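You operate a simulated robot arm through the tools that you are given. There is no shell and no other tool. Be economical: measure what you need, move in short steps, check, and stop when the job is done.

You are at the controls of a simulated robot arm. One attempt, no reset.

JOB
Take the paper roll with orange band and put it on the dull brown pan.

Only the result counts: the job must be done as asked and must still hold three seconds after the hand-in. Knocking over, shifting, dropping, spilling or breaking anything else fails it.

ROBOT AND FRAMES
A 7-joint arm with a two-finger parallel gripper, fixed in place. Base frame: the origin is at the foot of the arm, x ahead of it, y to its left, z up; the work surface is at about z = 0. Readings come in mm, degrees, newtons and seconds.
With the tool pointing down near the work surface it reaches from about 220 to 580 mm from the base axis. Its first joint turns from -66.0 to 66.0 degrees. Payload 2.5 kg.
Tool frame: the origin (TCP) lies between the finger pads and is the grasp point; the fingertips stand 23 mm ahead of it; z points along the fingers, y is the line along which they close. The gripper opens to 94 mm. The fingers are 38 mm wide and 10 mm thick; the gripper's body (54 by 96 mm) begins 39 mm behind the TCP.
Orientation is that of the tool frame in the base frame, as [roll, pitch, yaw] about the fixed x, y, z axes, in that order (R = Rz(yaw) Ry(pitch) Rx(roll)). With the fingers straight down and closing along the base's y, the tool's x points along the base's -x, its y along +y and its z along -z.

CONTROLS
- The arm moves only by the tool play_rows. Its argument "plan" is a list of rows, each a list of 5 numbers: the closure, from 0 (fully open) to 1 (shut), then the shift along the base's x, y, z in units of 25 mm (1.0 is 25 mm), then the turn about the base's z in units of 6 degrees (1.0 is 6 degrees). In form: [[fingers, x, y, z, twist], ...]. A call has 1 to 12 rows; each row shifts and turns the commanded pose from where the row before left it. A call with a number of a shift or a turn outside -1 to 1 is refused whole. Rows are played at 5 a second. More than 50 mm and 8.6 degrees between two rows, or a gripper value outside its range, and nothing of the call is played. A pose out of reach is approached as far as the arm can. The call stops where the force on the tool passes 40 N (or 10 N more than at its start, if that is more) or the arm is blocked; 0.2 s more then pass. Each finger travels about 108 mm/s and halts on what it meets, pressing with about 34 N; the grip force reading is that of the motor and also rises with nothing between the fingers. The clock runs only during rows and for 0.2 s after the last one: add rows that do not move to give the fingers time. The reply holds the time, the measured pose of the TCP, the force on the tool along the base axes, the opening and the grip force, in the units named above and with some noise.
- Cameras (640 x 400 px; columns grow to the right, rows downward): "scene" is fixed at [106.1, -394.6, 559.6]; the picture's right is [0.93, -0.38, 0.00], its down [-0.16, -0.40, -0.90] and it looks along [0.34, 0.83, -0.43] (base axes); focal length 363 px, centre (320, 200). "wrist" rides on the gripper at [86, 16, -74] in the tool frame; the picture's right is [-0.18, 0.98, 0.00], its down [-0.58, -0.11, -0.81] and it looks along [-0.79, -0.15, 0.59] (tool axes); focal length 243 px, centre (320, 200). There is no depth. A picture from a camera that has moved, and an enlarged one, comes with that camera's place and axes in the base frame and with its lens.
- snapshot(camera): a new picture of that camera. The clock stands still meanwhile.
- close_up(camera, box): a new picture of the part [left, top, right, bottom] of that camera's present view, enlarged. The clock stands still meanwhile.
- finish_job(): hands the job in; it is judged then, once.

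Go step by step. Nothing tells you positions but the pictures and the camera data: compare them with the known pose of the tool, close in by small moves and look again before you grip or let go. The budget is 90 turns and 38 pictures, counting those below and the enlarged ones. Unless the task says otherwise, let go and move clear before handing in, and close with one line.

The tools are called after ">>>" as a command line: name --pt "numbers of a row" for each row, then --argument value for the rest, lists and objects as JSON in quotes. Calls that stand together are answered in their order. play_rows: Moves the arm, as the interface text tells. Its arguments: {"type":"object","properties":{"plan":{"type":"array","items":{"type":"array","items":{"type":"number"}}}},"required":["plan"]} The other tools are called the same way: snapshot (camera) takes a picture; close_up (camera, box) takes an enlarged picture of a part of a camera's view; finish_job () hands the job in.

At the start:

```text
time_s: 0.0
tool_pos: [267.7, 278.8, 250.7]
orientation: [-179.9, -0.1, -180.0]
ft_force: [-0.5, -0.4, 0.1]
finger_gap: 94.0
gripper_force: 0.0
```

scene: 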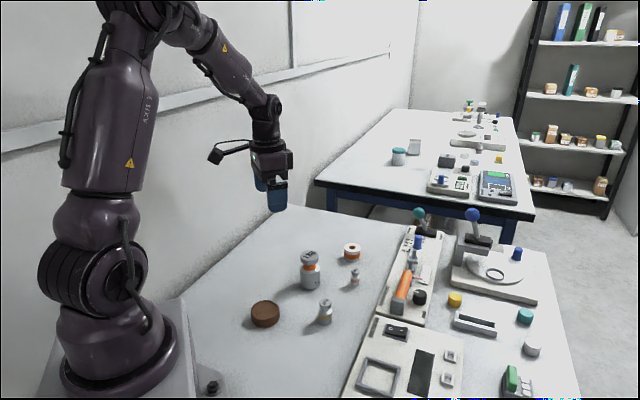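
wrist: 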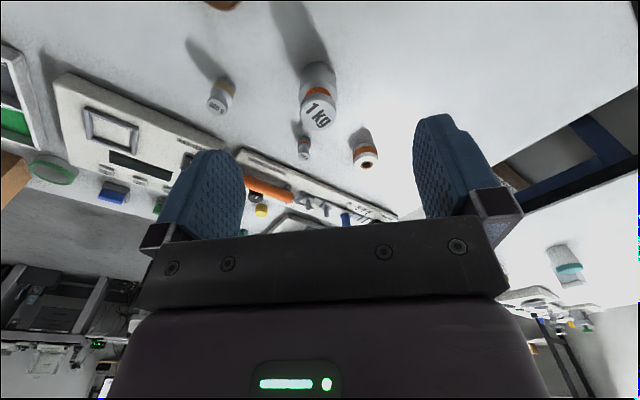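

I see weights, a small roll with an orange band near (352,252), and a brown disc near (265,313). I'll enlarge to make sure.

>>> close_up --camera "scene" --box '[230, 230, 390, 330]'

>>> close_up --camera "scene" --box '[340, 200, 580, 400]'

```text
4.00 times, centred on (310, 280) of scene
camera zoom: at [106.1, -394.6, 559.6], right [0.93, -0.38, 0.0], down [-0.16, -0.4, -0.9], along [0.34, 0.83, -0.43], focal length 1451 px, centre (360, -120)
```

zoom: 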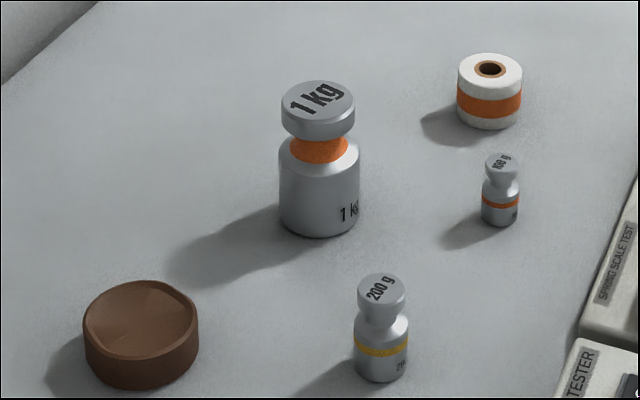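

```text
2.00 times, centred on (460, 300) of scene
camera zoom: at [106.1, -394.6, 559.6], right [0.93, -0.38, 0.0], down [-0.16, -0.4, -0.9], along [0.34, 0.83, -0.43], focal length 725 px, centre (40, 0)
```

zoom: 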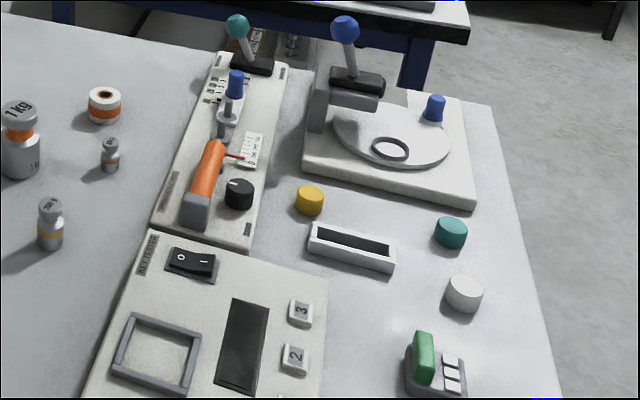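

The roll (about 43 mm across, 34 mm high) is near (495, 322) and the brown pan (about 61 mm across, 21 mm high) near (223, 197). First I move above the roll, staying high.

>>> play_rows --pt "0 1 0.2 0 0" --pt "0 1 0.2 0 0" --pt "0 1 0.2 0 0" --pt "0 1 0.2 0 0" --pt "0 1 0.2 0 0" --pt "0 1 0.2 -0.5 0" --pt "0 1 0.2 -1 0" --pt "0 1 0.2 -1 0" --pt "0 0 0 0 0"

>>> snapshot --camera "wrist"

>>> snapshot --camera "scene"

```text
time_s: 2.0
tool_pos: [467.9, 318.3, 188.3]
orientation: [-180.0, 0.1, 179.9]
ft_force: [0.0, 0.6, 0.3]
finger_gap: 93.6
gripper_force: 0.0
```

```text
33 pictures are left
camera wrist: at [381.9, 335.9, 262.1], right [0.18, 0.98, 0.0], down [0.58, -0.11, 0.81], along [0.79, -0.15, -0.59], focal length 243 px, centre (320, 200)
```

wrist: 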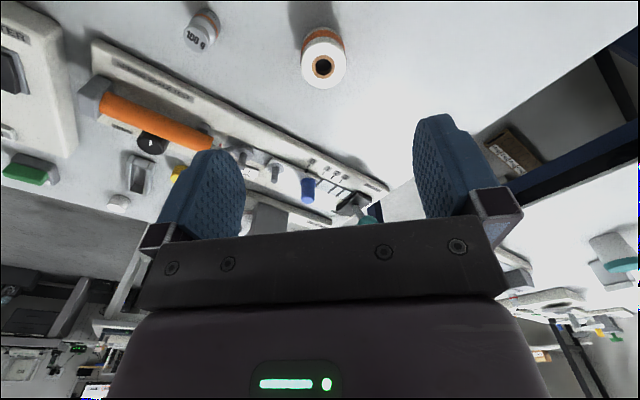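

```text
32 pictures are left
```

scene: 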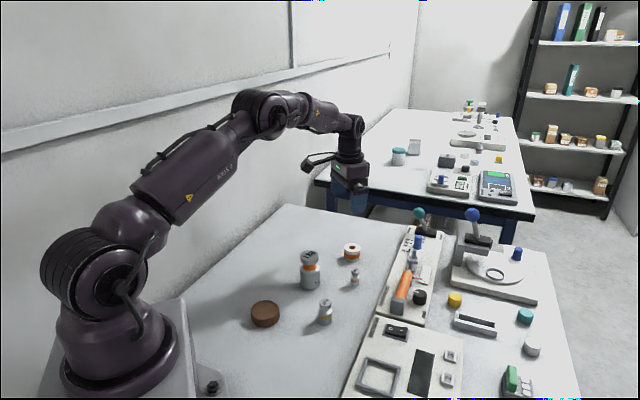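

The wrist view puts the roll at about (487, 319). I move over it, descend partway and look again.

>>> play_rows --pt "0 0.4 0 -1 0" --pt "0 0.4 0 -1 0" --pt "0 0 0 -1 0" --pt "0 0 0 -0.8 0" --pt "0 0 0 0 0"

>>> snapshot --camera "wrist"

>>> close_up --camera "scene" --box '[270, 180, 430, 280]'

```text
time_s: 3.2
tool_pos: [487.7, 319.6, 93.2]
orientation: [180.0, 0.0, 179.9]
ft_force: [0.5, -0.7, 0.0]
finger_gap: 94.1
gripper_force: 0.1
```

```text
31 pictures are left
camera wrist: at [401.6, 336.3, 167.1], right [0.18, 0.98, 0.0], down [0.58, -0.11, 0.81], along [0.79, -0.15, -0.59], focal length 243 px, centre (320, 200)
```

wrist: 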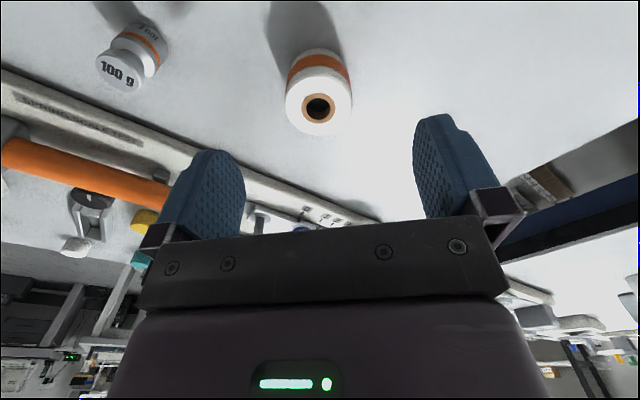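

```text
4.00 times, centred on (350, 230) of scene
camera zoom: at [106.1, -394.6, 559.6], right [0.93, -0.38, 0.0], down [-0.16, -0.4, -0.9], along [0.34, 0.83, -0.43], focal length 1451 px, centre (200, 80)
```

zoom: 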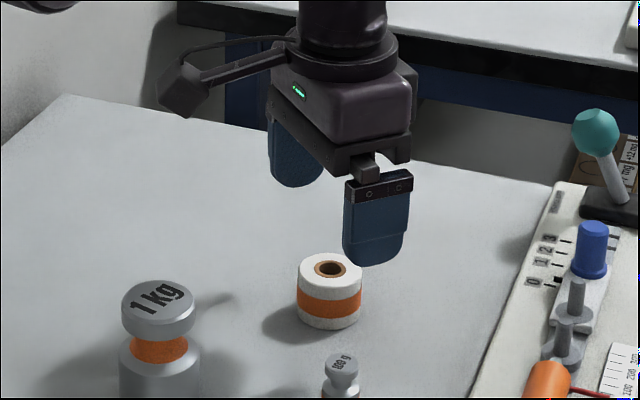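

The roll is centred under the tool at (486, 320), so I descend to z of about 30 and close.

>>> play_rows --pt "0 -0.04 0 -1 0" --pt "0 0 0 -1 0" --pt "0 0 0 -0.53 0" --pt "0 0 0 0 0"

>>> close_up --camera "scene" --box '[270, 180, 430, 280]'

>>> snapshot --camera "wrist"

```text
time_s: 4.2
tool_pos: [489.0, 320.0, 29.1]
orientation: [180.0, 0.0, -180.0]
ft_force: [0.3, 0.6, -0.8]
finger_gap: 94.0
gripper_force: 0.1
```

```text
4.00 times, centred on (350, 230) of scene
camera zoom: at [106.1, -394.6, 559.6], right [0.93, -0.38, 0.0], down [-0.16, -0.4, -0.9], along [0.34, 0.83, -0.43], focal length 1451 px, centre (200, 80)
```

zoom: 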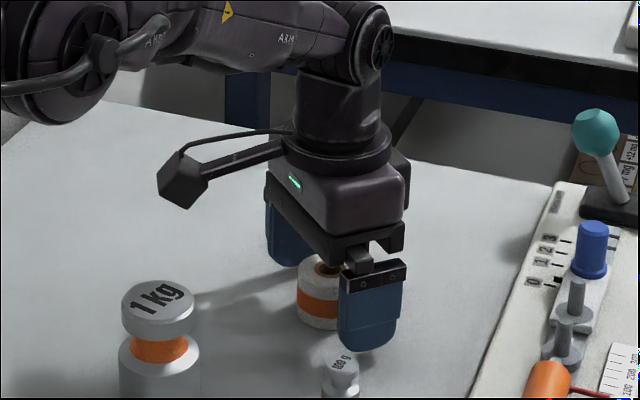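

```text
28 pictures are left
camera wrist: at [401.2, 336.2, 103.8], right [0.18, 0.98, 0.0], down [0.58, -0.11, 0.81], along [0.79, -0.15, -0.59], focal length 243 px, centre (320, 200)
```

wrist: 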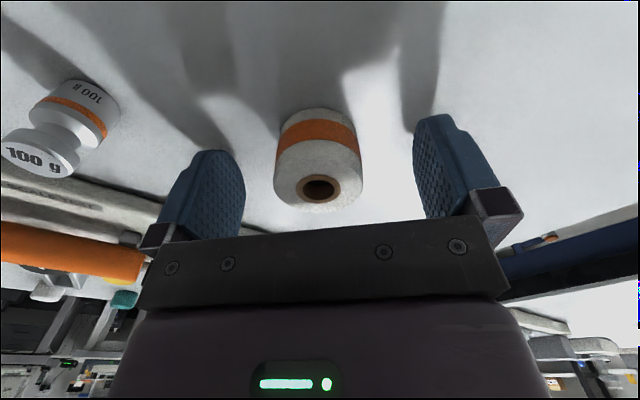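

The roll sits between the fingers with clearance, so I nudge slightly back in x and close.

>>> play_rows --pt "0 -0.15 0 0 0" --pt "0.3 0 0 0 0" --pt "0.5 0 0 0 0" --pt "0.7 0 0 0 0" --pt "1 0 0 0 0" --pt "1 0 0 0 0" --pt "1 0 0 0 0"

>>> snapshot --camera "wrist"

```text
time_s: 5.8
tool_pos: [483.2, 318.9, 29.5]
orientation: [-180.0, 0.0, 179.9]
ft_force: [-0.2, 1.0, 0.3]
finger_gap: 40.4
gripper_force: 34.2
```

```text
27 pictures are left
camera wrist: at [396.9, 336.1, 104.1], right [0.18, 0.98, 0.0], down [0.58, -0.11, 0.81], along [0.79, -0.15, -0.59], focal length 243 px, centre (320, 200)
```

wrist: 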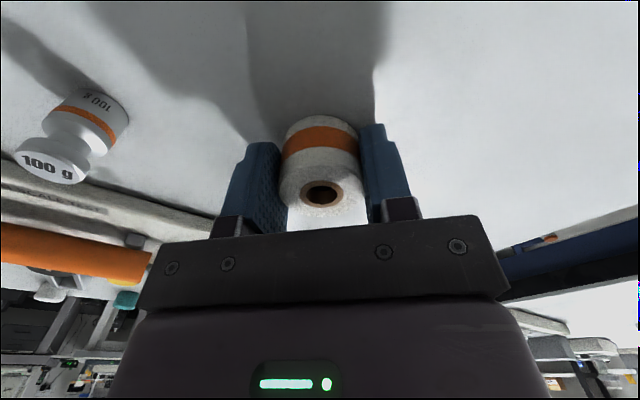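

The roll is gripped (40 mm). I lift it clear of the weights before travelling.

>>> play_rows --pt "1 0 0 0.4 0" --pt "1 0 0 1 0" --pt "1 0 0 1 0" --pt "1 0 0 1 0" --pt "1 0 0 1 0" --pt "1 0 0 1 0" --pt "1 0 0 1 0" --pt "1 0 0 0 0"

```text
time_s: 7.6
tool_pos: [482.7, 318.7, 190.7]
orientation: [179.9, 0.1, 180.0]
ft_force: [-0.4, 0.1, -0.4]
finger_gap: 0.2
gripper_force: 34.3
```

The fingers have closed to 0.2 mm, so the roll slipped out. I need to see where it is.

>>> snapshot --camera "scene"

>>> snapshot --camera "wrist"

```text
26 pictures are left
```

scene: 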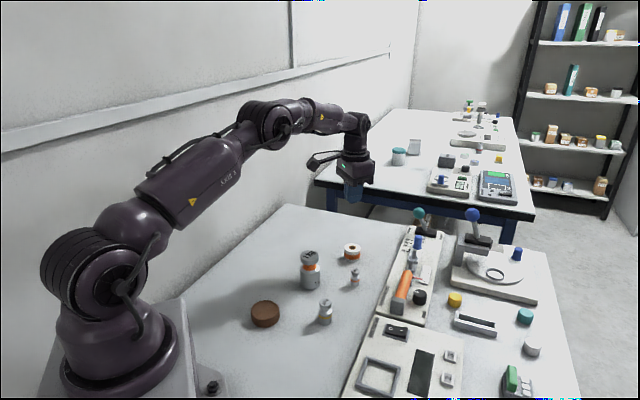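

```text
25 pictures are left
camera wrist: at [396.0, 335.7, 264.4], right [0.18, 0.98, 0.0], down [0.58, -0.11, 0.81], along [0.79, -0.15, -0.59], focal length 243 px, centre (320, 200)
```

wrist: 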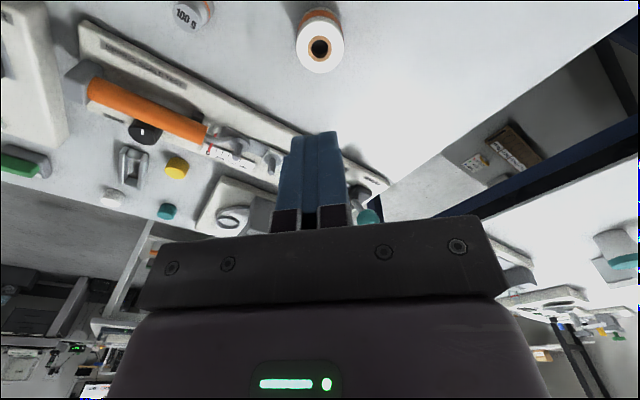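

The roll is still upright where it was, near (487, 319). I'll retry with a deeper grip, better centring and a slow lift.

>>> play_rows --pt "0 0.1 0 0 0" --pt "0 0.08 0 0 0" --pt "0 0 0 0 0" --pt "0 0 0 -1 0" --pt "0 0 0 -1 0" --pt "0 0 0 -1 0" --pt "0 0 0 -1 0" --pt "0 0 0 -0.4 0" --pt "0 0 0 0 0"

>>> close_up --camera "wrist" --box '[220, 40, 420, 165]'

>>> close_up --camera "scene" --box '[310, 225, 390, 275]'

```text
time_s: 9.6
tool_pos: [487.8, 319.6, 79.4]
orientation: [-180.0, 0.0, 180.0]
ft_force: [0.9, -1.0, 0.3]
finger_gap: 94.0
gripper_force: 0.1
```

```text
3.20 times, centred on (320, 102) of wrist
camera zoom: at [400.7, 336.2, 153.3], right [0.18, 0.98, 0.0], down [0.58, -0.11, 0.81], along [0.79, -0.15, -0.59], focal length 776 px, centre (320, 512)
```

zoom: 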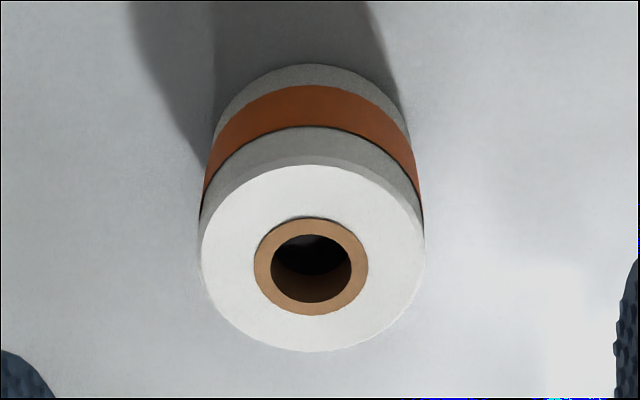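

```text
8.00 times, centred on (350, 250) of scene
camera zoom: at [106.1, -394.6, 559.6], right [0.93, -0.38, 0.0], down [-0.16, -0.4, -0.9], along [0.34, 0.83, -0.43], focal length 2902 px, centre (80, -200)
```

zoom: 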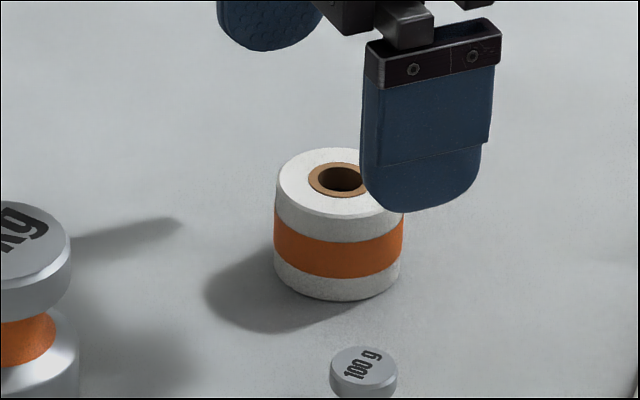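

The roll is centred under the tool. I descend to z of about 25, close, and hold before lifting slowly.

>>> play_rows --pt "0 0 0 -1 0" --pt "0 0 0 -0.9 0" --pt "0 0 0 -0.28 0" --pt "0.4 0 0 0 0" --pt "1 0 0 0 0" --pt "1 0 0 0 0" --pt "1 0 0 0 0" --pt "1 0 0 0 0"

>>> play_rows --pt "1 0 0 0.1 0" --pt "1 0 0 0.15 0" --pt "1 0 0 0.15 0" --pt "1 0 0 0.15 0" --pt "1 0 0 0 0"

>>> snapshot --camera "wrist"

>>> close_up --camera "scene" --box '[310, 225, 390, 275]'

```text
time_s: 11.4
tool_pos: [487.5, 319.3, 24.6]
orientation: [179.8, 0.0, 180.0]
ft_force: [0.6, -0.1, -0.2]
finger_gap: 40.8
gripper_force: 34.2
```

```text
time_s: 12.6
tool_pos: [485.4, 318.2, 39.3]
orientation: [-180.0, 0.0, 180.0]
ft_force: [0.2, 0.0, -1.0]
finger_gap: 40.8
gripper_force: 33.9
```

```text
22 pictures are left
camera wrist: at [401.0, 336.0, 112.7], right [0.18, 0.98, 0.0], down [0.58, -0.11, 0.81], along [0.79, -0.15, -0.59], focal length 243 px, centre (320, 200)
```

wrist: 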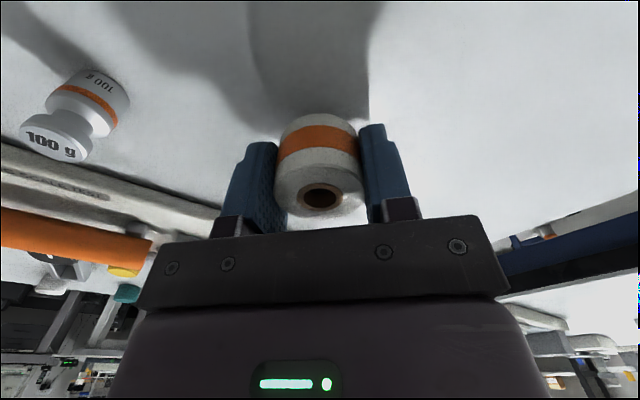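

```text
8.00 times, centred on (350, 250) of scene
camera zoom: at [106.1, -394.6, 559.6], right [0.93, -0.38, 0.0], down [-0.16, -0.4, -0.9], along [0.34, 0.83, -0.43], focal length 2902 px, centre (80, -200)
```

zoom: 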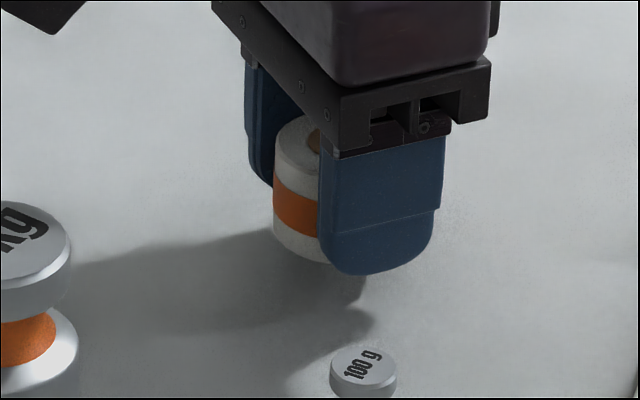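

It is lifted and held at 40.8 mm. I keep raising it slowly.

>>> play_rows --pt "1 0 0 0.2 0" --pt "1 0 0 0.3 0" --pt "1 0 0 0.3 0" --pt "1 0 0 0.3 0" --pt "1 0 0 0.3 0" --pt "1 0 0 0.3 0" --pt "1 0 0 0.3 0" --pt "1 0 0 0.3 0" --pt "1 0 0 0.3 0" --pt "1 0 0 0.3 0" --pt "1 0 0 0.2 0" --pt "1 0 0 0 0"

>>> close_up --camera "scene" --box '[270, 160, 430, 260]'

```text
time_s: 15.2
tool_pos: [487.5, 320.3, 117.6]
orientation: [-180.0, -0.1, -180.0]
ft_force: [-0.7, -0.3, 0.0]
finger_gap: 40.5
gripper_force: 34.1
```

```text
4.00 times, centred on (350, 210) of scene
camera zoom: at [106.1, -394.6, 559.6], right [0.93, -0.38, 0.0], down [-0.16, -0.4, -0.9], along [0.34, 0.83, -0.43], focal length 1451 px, centre (200, 160)
```

zoom: 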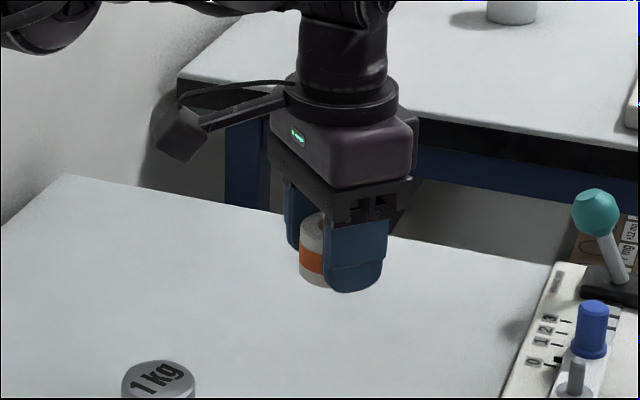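

Still held well. I raise a bit more and travel back along −x slowly, keeping to the side of the 1 kg weight (top about z = 82).

>>> play_rows --pt "1 0 0 0.2 0" --pt "1 0 0 0.3 0" --pt "1 0 0 0.3 0" --pt "1 0 0 0.3 0" --pt "1 0 0 0.2 0" --pt "1 -0.2 0.1 0 0" --pt "1 -0.4 0.1 0 0" --pt "1 -0.4 0.1 0 0" --pt "1 -0.5 0.1 0 0" --pt "1 -0.5 0 0 0" --pt "1 -0.5 0 0 0" --pt "1 -0.5 0 0 0"

>>> play_rows --pt "1 -0.5 0 0 0" --pt "1 -0.5 0 0 0" --pt "1 -0.5 0 0 0" --pt "1 -0.5 0 0 0" --pt "1 -0.5 0 0 0" --pt "1 -0.5 0 0 0" --pt "1 -0.5 0 0 0" --pt "1 -0.5 -0.1 0 0" --pt "1 -0.5 -0.2 0 0" --pt "1 -0.5 -0.2 0 0" --pt "1 -0.4 -0.2 0 0" --pt "1 -0.3 -0.3 0 0"

```text
time_s: 17.8
tool_pos: [413.0, 329.0, 149.5]
orientation: [179.9, -0.1, -180.0]
ft_force: [-0.5, 0.6, -0.4]
finger_gap: 40.5
gripper_force: 34.1
```

```text
time_s: 20.4
tool_pos: [269.3, 303.6, 149.0]
orientation: [180.0, 0.0, -180.0]
ft_force: [0.2, 0.1, -0.3]
finger_gap: 40.5
gripper_force: 33.6
```

Still held. I continue toward a point above the pan.

>>> play_rows --pt "1 -0.2 -0.3 0 0" --pt "1 -0.2 -0.4 0 0" --pt "1 -0.2 -0.4 0 0" --pt "1 -0.2 -0.4 0 0" --pt "1 -0.2 -0.4 0 0" --pt "1 -0.2 -0.4 0 0" --pt "1 -0.2 -0.4 0 0" --pt "1 -0.2 -0.4 0 0" --pt "1 -0.2 -0.4 0 0" --pt "1 0 -0.4 0 0" --pt "1 0 -0.3 0 0" --pt "1 0 0 0 0"

>>> snapshot --camera "wrist"

>>> close_up --camera "scene" --box '[185, 220, 345, 320]'

```text
time_s: 23.0
tool_pos: [225.0, 198.6, 149.6]
orientation: [179.9, 0.0, -180.0]
ft_force: [0.0, 0.3, -0.6]
finger_gap: 40.5
gripper_force: 33.5
```

```text
19 pictures are left
camera wrist: at [138.5, 216.1, 223.0], right [0.18, 0.98, 0.0], down [0.58, -0.11, 0.81], along [0.79, -0.15, -0.59], focal length 243 px, centre (320, 200)
```

wrist: 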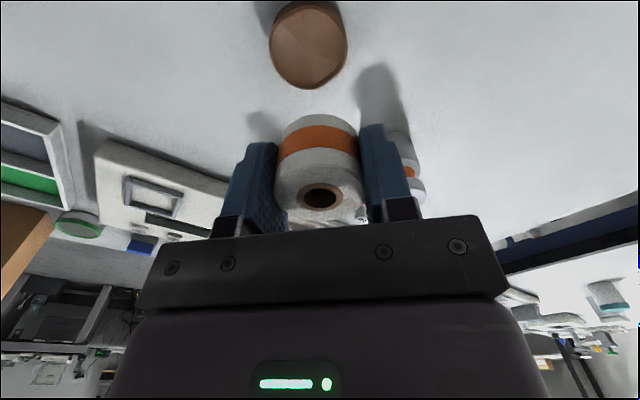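

```text
4.00 times, centred on (265, 270) of scene
camera zoom: at [106.1, -394.6, 559.6], right [0.93, -0.38, 0.0], down [-0.16, -0.4, -0.9], along [0.34, 0.83, -0.43], focal length 1451 px, centre (540, -80)
```

zoom: 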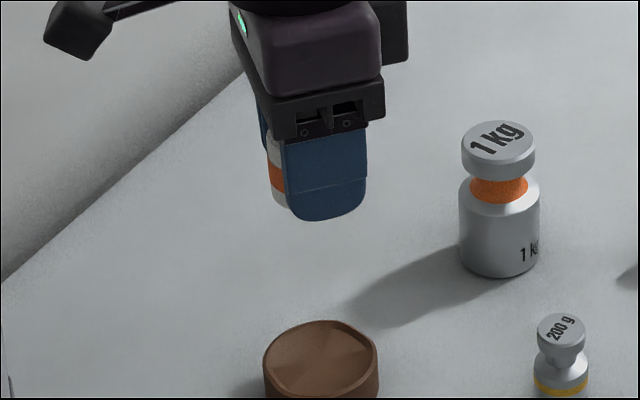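

The pan is at about (218, 192) by the wrist view, and the roll sits about 4 mm behind the TCP. I correct and descend partway to look again.

>>> play_rows --pt "1 -0.1 -0.2 -0.2 0" --pt "1 0 -0.05 -0.4 0" --pt "1 0 0 -0.4 0" --pt "1 0 0 -0.4 0" --pt "1 0 0 -0.4 0" --pt "1 0 0 -0.4 0" --pt "1 0 0 -0.2 0" --pt "1 0 0 0 0"

>>> close_up --camera "wrist" --box '[220, 0, 440, 220]'

>>> close_up --camera "scene" --box '[205, 245, 325, 345]'

```text
time_s: 24.8
tool_pos: [223.2, 192.3, 88.8]
orientation: [180.0, -0.1, -179.9]
ft_force: [-0.1, -0.8, -0.3]
finger_gap: 40.4
gripper_force: 34.1
```

```text
1.82 times, centred on (330, 110) of wrist
camera zoom: at [135.9, 209.5, 162.5], right [0.18, 0.98, 0.0], down [0.58, -0.11, 0.81], along [0.79, -0.15, -0.59], focal length 441 px, centre (302, 364)
```

zoom: 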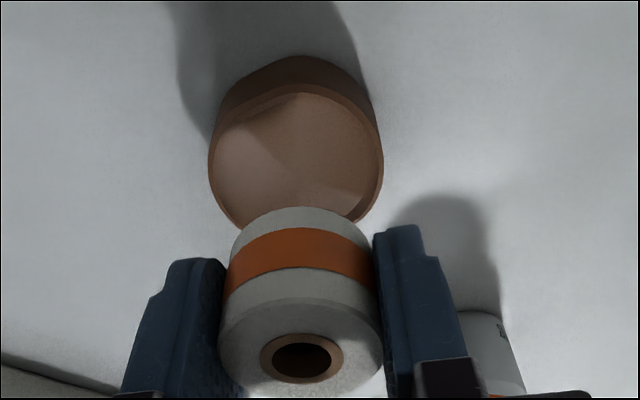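

```text
4.00 times, centred on (265, 295) of scene
camera zoom: at [106.1, -394.6, 559.6], right [0.93, -0.38, 0.0], down [-0.16, -0.4, -0.9], along [0.34, 0.83, -0.43], focal length 1451 px, centre (540, -180)
```

zoom: 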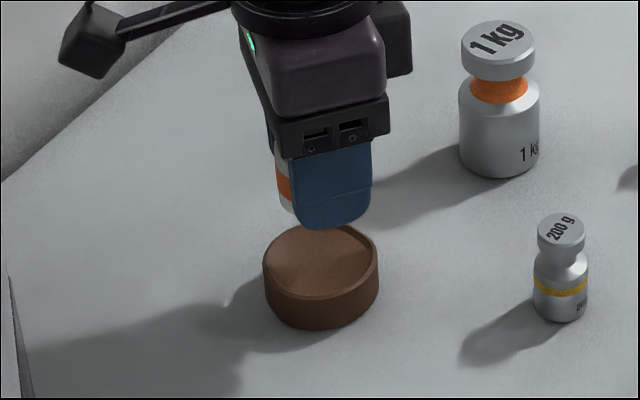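

Roll and pan are aligned within about 3 mm. I make the small correction and descend until the fingertips are just above the rim.

>>> play_rows --pt "1 -0.09 -0.04 -0.2 0" --pt "1 0 0 -0.3 0" --pt "1 0 0 -0.3 0" --pt "1 0 0 -0.3 0" --pt "1 0 0 -0.3 0" --pt "1 0 0 -0.2 0" --pt "1 0 0 0 0"

>>> close_up --camera "wrist" --box '[220, 0, 440, 220]'

>>> close_up --camera "scene" --box '[225, 270, 305, 330]'

```text
time_s: 26.4
tool_pos: [221.2, 190.4, 48.6]
orientation: [180.0, -0.1, 180.0]
ft_force: [0.3, -0.1, -0.6]
finger_gap: 40.5
gripper_force: 33.6
```

```text
1.82 times, centred on (330, 110) of wrist
camera zoom: at [133.5, 208.8, 122.8], right [0.18, 0.98, 0.0], down [0.58, -0.11, 0.81], along [0.79, -0.15, -0.59], focal length 441 px, centre (302, 364)
```

zoom: 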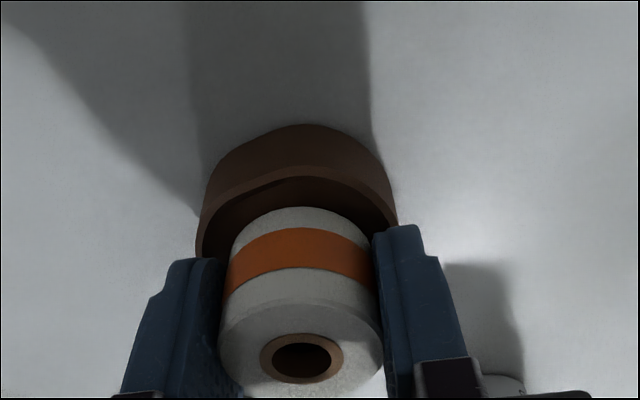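

```text
6.67 times, centred on (265, 300) of scene
camera zoom: at [106.1, -394.6, 559.6], right [0.93, -0.38, 0.0], down [-0.16, -0.4, -0.9], along [0.34, 0.83, -0.43], focal length 2418 px, centre (687, -467)
```

zoom: 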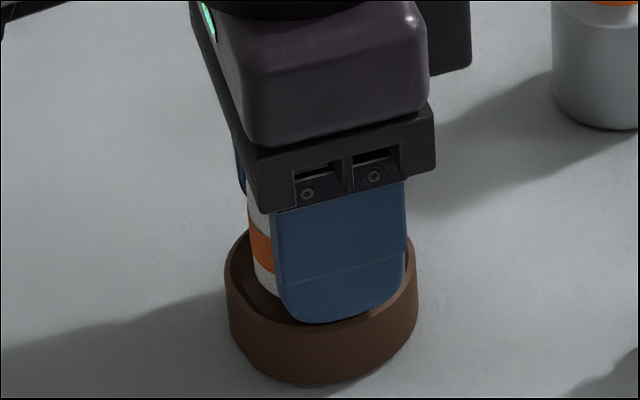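

The roll is over the pan with fingertips about rim height. I zoom in to judge the recess depth.

>>> close_up --camera "scene" --box '[248, 292, 284, 320]'

>>> close_up --camera "wrist" --box '[280, 60, 370, 120]'

```text
14.29 times, centred on (266, 306) of scene
camera zoom: at [106.1, -394.6, 559.6], right [0.93, -0.38, 0.0], down [-0.16, -0.4, -0.9], along [0.34, 0.83, -0.43], focal length 5182 px, centre (1091, -1314)
```

zoom: 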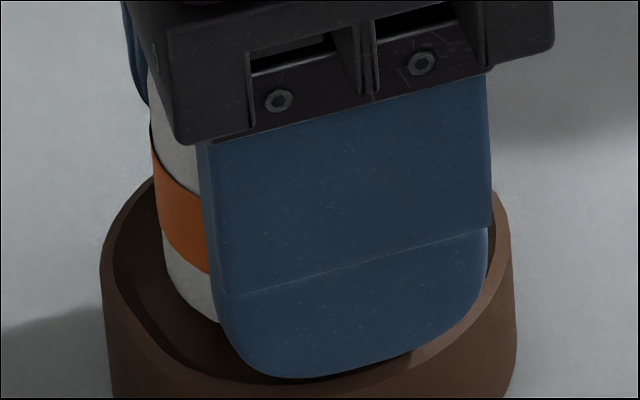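

```text
6.67 times, centred on (325, 90) of wrist
camera zoom: at [133.5, 208.8, 122.8], right [0.18, 0.98, 0.0], down [0.58, -0.11, 0.81], along [0.79, -0.15, -0.59], focal length 1618 px, centre (287, 933)
```

zoom: 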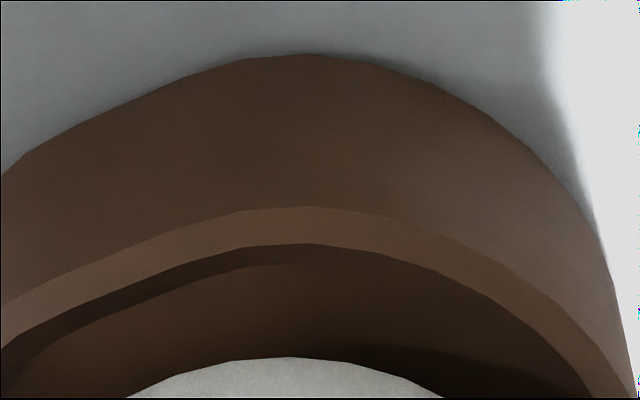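

The recess is shallow and the fingers hang over the rim, so I lower in tiny steps while watching the force.

>>> play_rows --pt "1 0 0 -0.06 0" --pt "1 0 0 -0.05 0" --pt "1 0 0 0 0"

>>> close_up --camera "scene" --box '[244, 288, 292, 328]'

```text
time_s: 27.2
tool_pos: [220.7, 191.7, 47.2]
orientation: [179.9, 0.0, -180.0]
ft_force: [-2.7, -3.4, 28.5]
finger_gap: 40.4
gripper_force: 33.9
```

```text
10.00 times, centred on (268, 308) of scene
camera zoom: at [106.1, -394.6, 559.5], right [0.93, -0.38, 0.0], down [-0.16, -0.4, -0.9], along [0.34, 0.83, -0.43], focal length 3627 px, centre (840, -880)
```

zoom: 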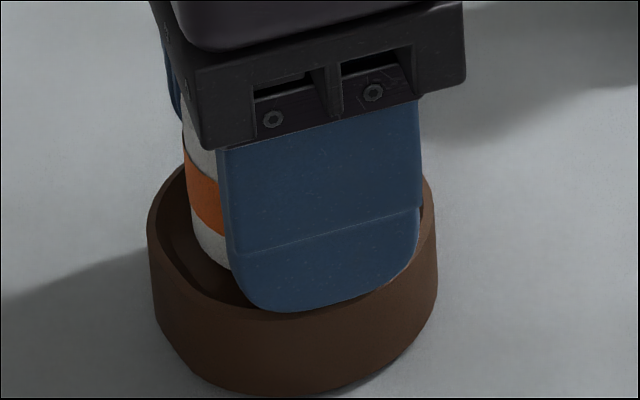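

There is contact at z of about 47, with either the fingertips on the rim or the roll on the floor. I ease up to unload before opening.

>>> play_rows --pt "1 0 0 0.06 0" --pt "1 0 0 0 0"

```text
time_s: 27.8
tool_pos: [221.0, 191.0, 47.8]
orientation: [-180.0, -0.1, 179.9]
ft_force: [-1.0, 0.1, -0.2]
finger_gap: 40.6
gripper_force: 34.2
```

The load is off, so I open slowly and let the roll settle.

>>> play_rows --pt "0.56 0 0 0 0" --pt "0.53 0 0 0 0" --pt "0.5 0 0 0 0" --pt "0.45 0 0 0 0" --pt "0.4 0 0 0 0" --pt "0.4 0 0 0 0"

>>> close_up --camera "scene" --box '[225, 270, 305, 330]'

>>> snapshot --camera "wrist"

```text
time_s: 29.2
tool_pos: [219.7, 191.5, 48.2]
orientation: [179.9, 0.1, -180.0]
ft_force: [-1.0, -0.2, 0.3]
finger_gap: 56.4
gripper_force: 0.0
```

```text
6.67 times, centred on (265, 300) of scene
camera zoom: at [106.1, -394.6, 559.6], right [0.93, -0.38, 0.0], down [-0.16, -0.4, -0.9], along [0.34, 0.83, -0.43], focal length 2418 px, centre (687, -467)
```

zoom: 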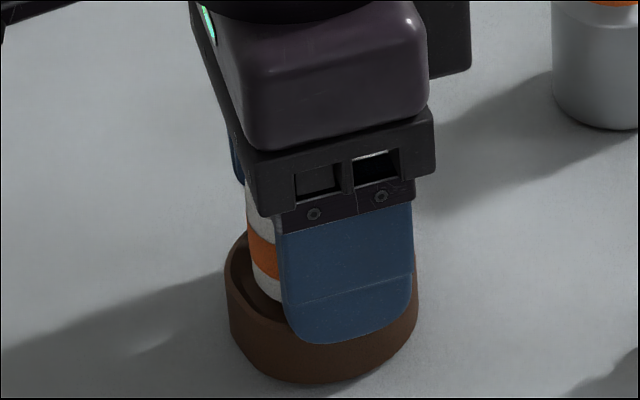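

```text
9 pictures are left
camera wrist: at [133.3, 208.8, 121.8], right [0.18, 0.98, 0.0], down [0.58, -0.11, 0.81], along [0.79, -0.15, -0.59], focal length 243 px, centre (320, 200)
```

wrist: 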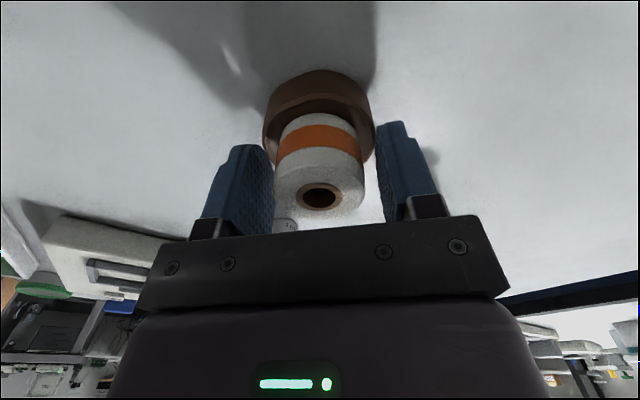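

The roll is upright in the pan and free of the fingers. I raise the tool straight up slowly, then check.

>>> play_rows --pt "0.2 0 0 0 0" --pt "0.15 0 0 0.2 0" --pt "0.15 0 0 0.6 0" --pt "0.15 0 0 1 0" --pt "0.15 0 0 1 0" --pt "0.15 0 0 1 0" --pt "0.15 0 0 1 0" --pt "0.15 0 0 0 0"

>>> close_up --camera "scene" --box '[205, 230, 365, 330]'

>>> snapshot --camera "scene"

```text
time_s: 31.0
tool_pos: [221.3, 191.3, 167.6]
orientation: [179.9, -0.1, -179.9]
ft_force: [0.4, -0.3, 0.4]
finger_gap: 79.9
gripper_force: 0.0
```

```text
4.00 times, centred on (285, 280) of scene
camera zoom: at [106.1, -394.6, 559.6], right [0.93, -0.38, 0.0], down [-0.16, -0.4, -0.9], along [0.34, 0.83, -0.43], focal length 1451 px, centre (460, -120)
```

zoom: 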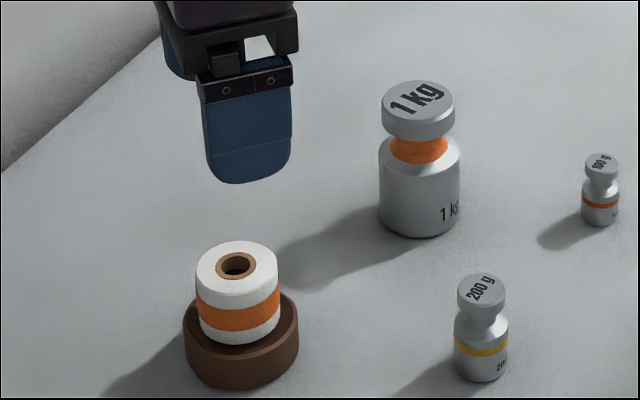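

```text
7 pictures are left
```

scene: 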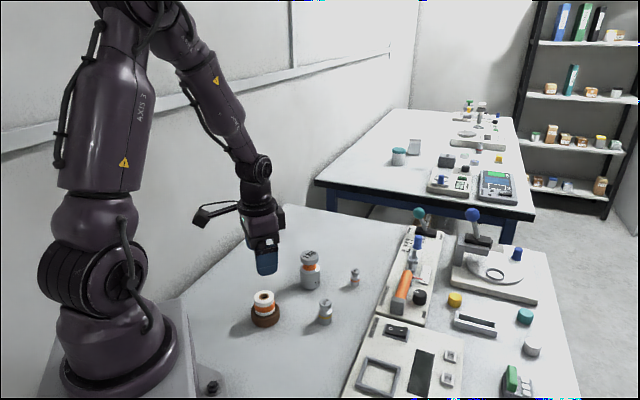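

The roll stands upright in the pan, nothing else has moved, and the gripper is clear, so I hand the job in.

>>> finish_job

```text
The job is handed in.
```

The paper roll with the orange band is standing upright on the dull brown pan. It slipped from the gripper on the first lift and stayed upright; the second lift held. In the last pictures nothing else had moved.
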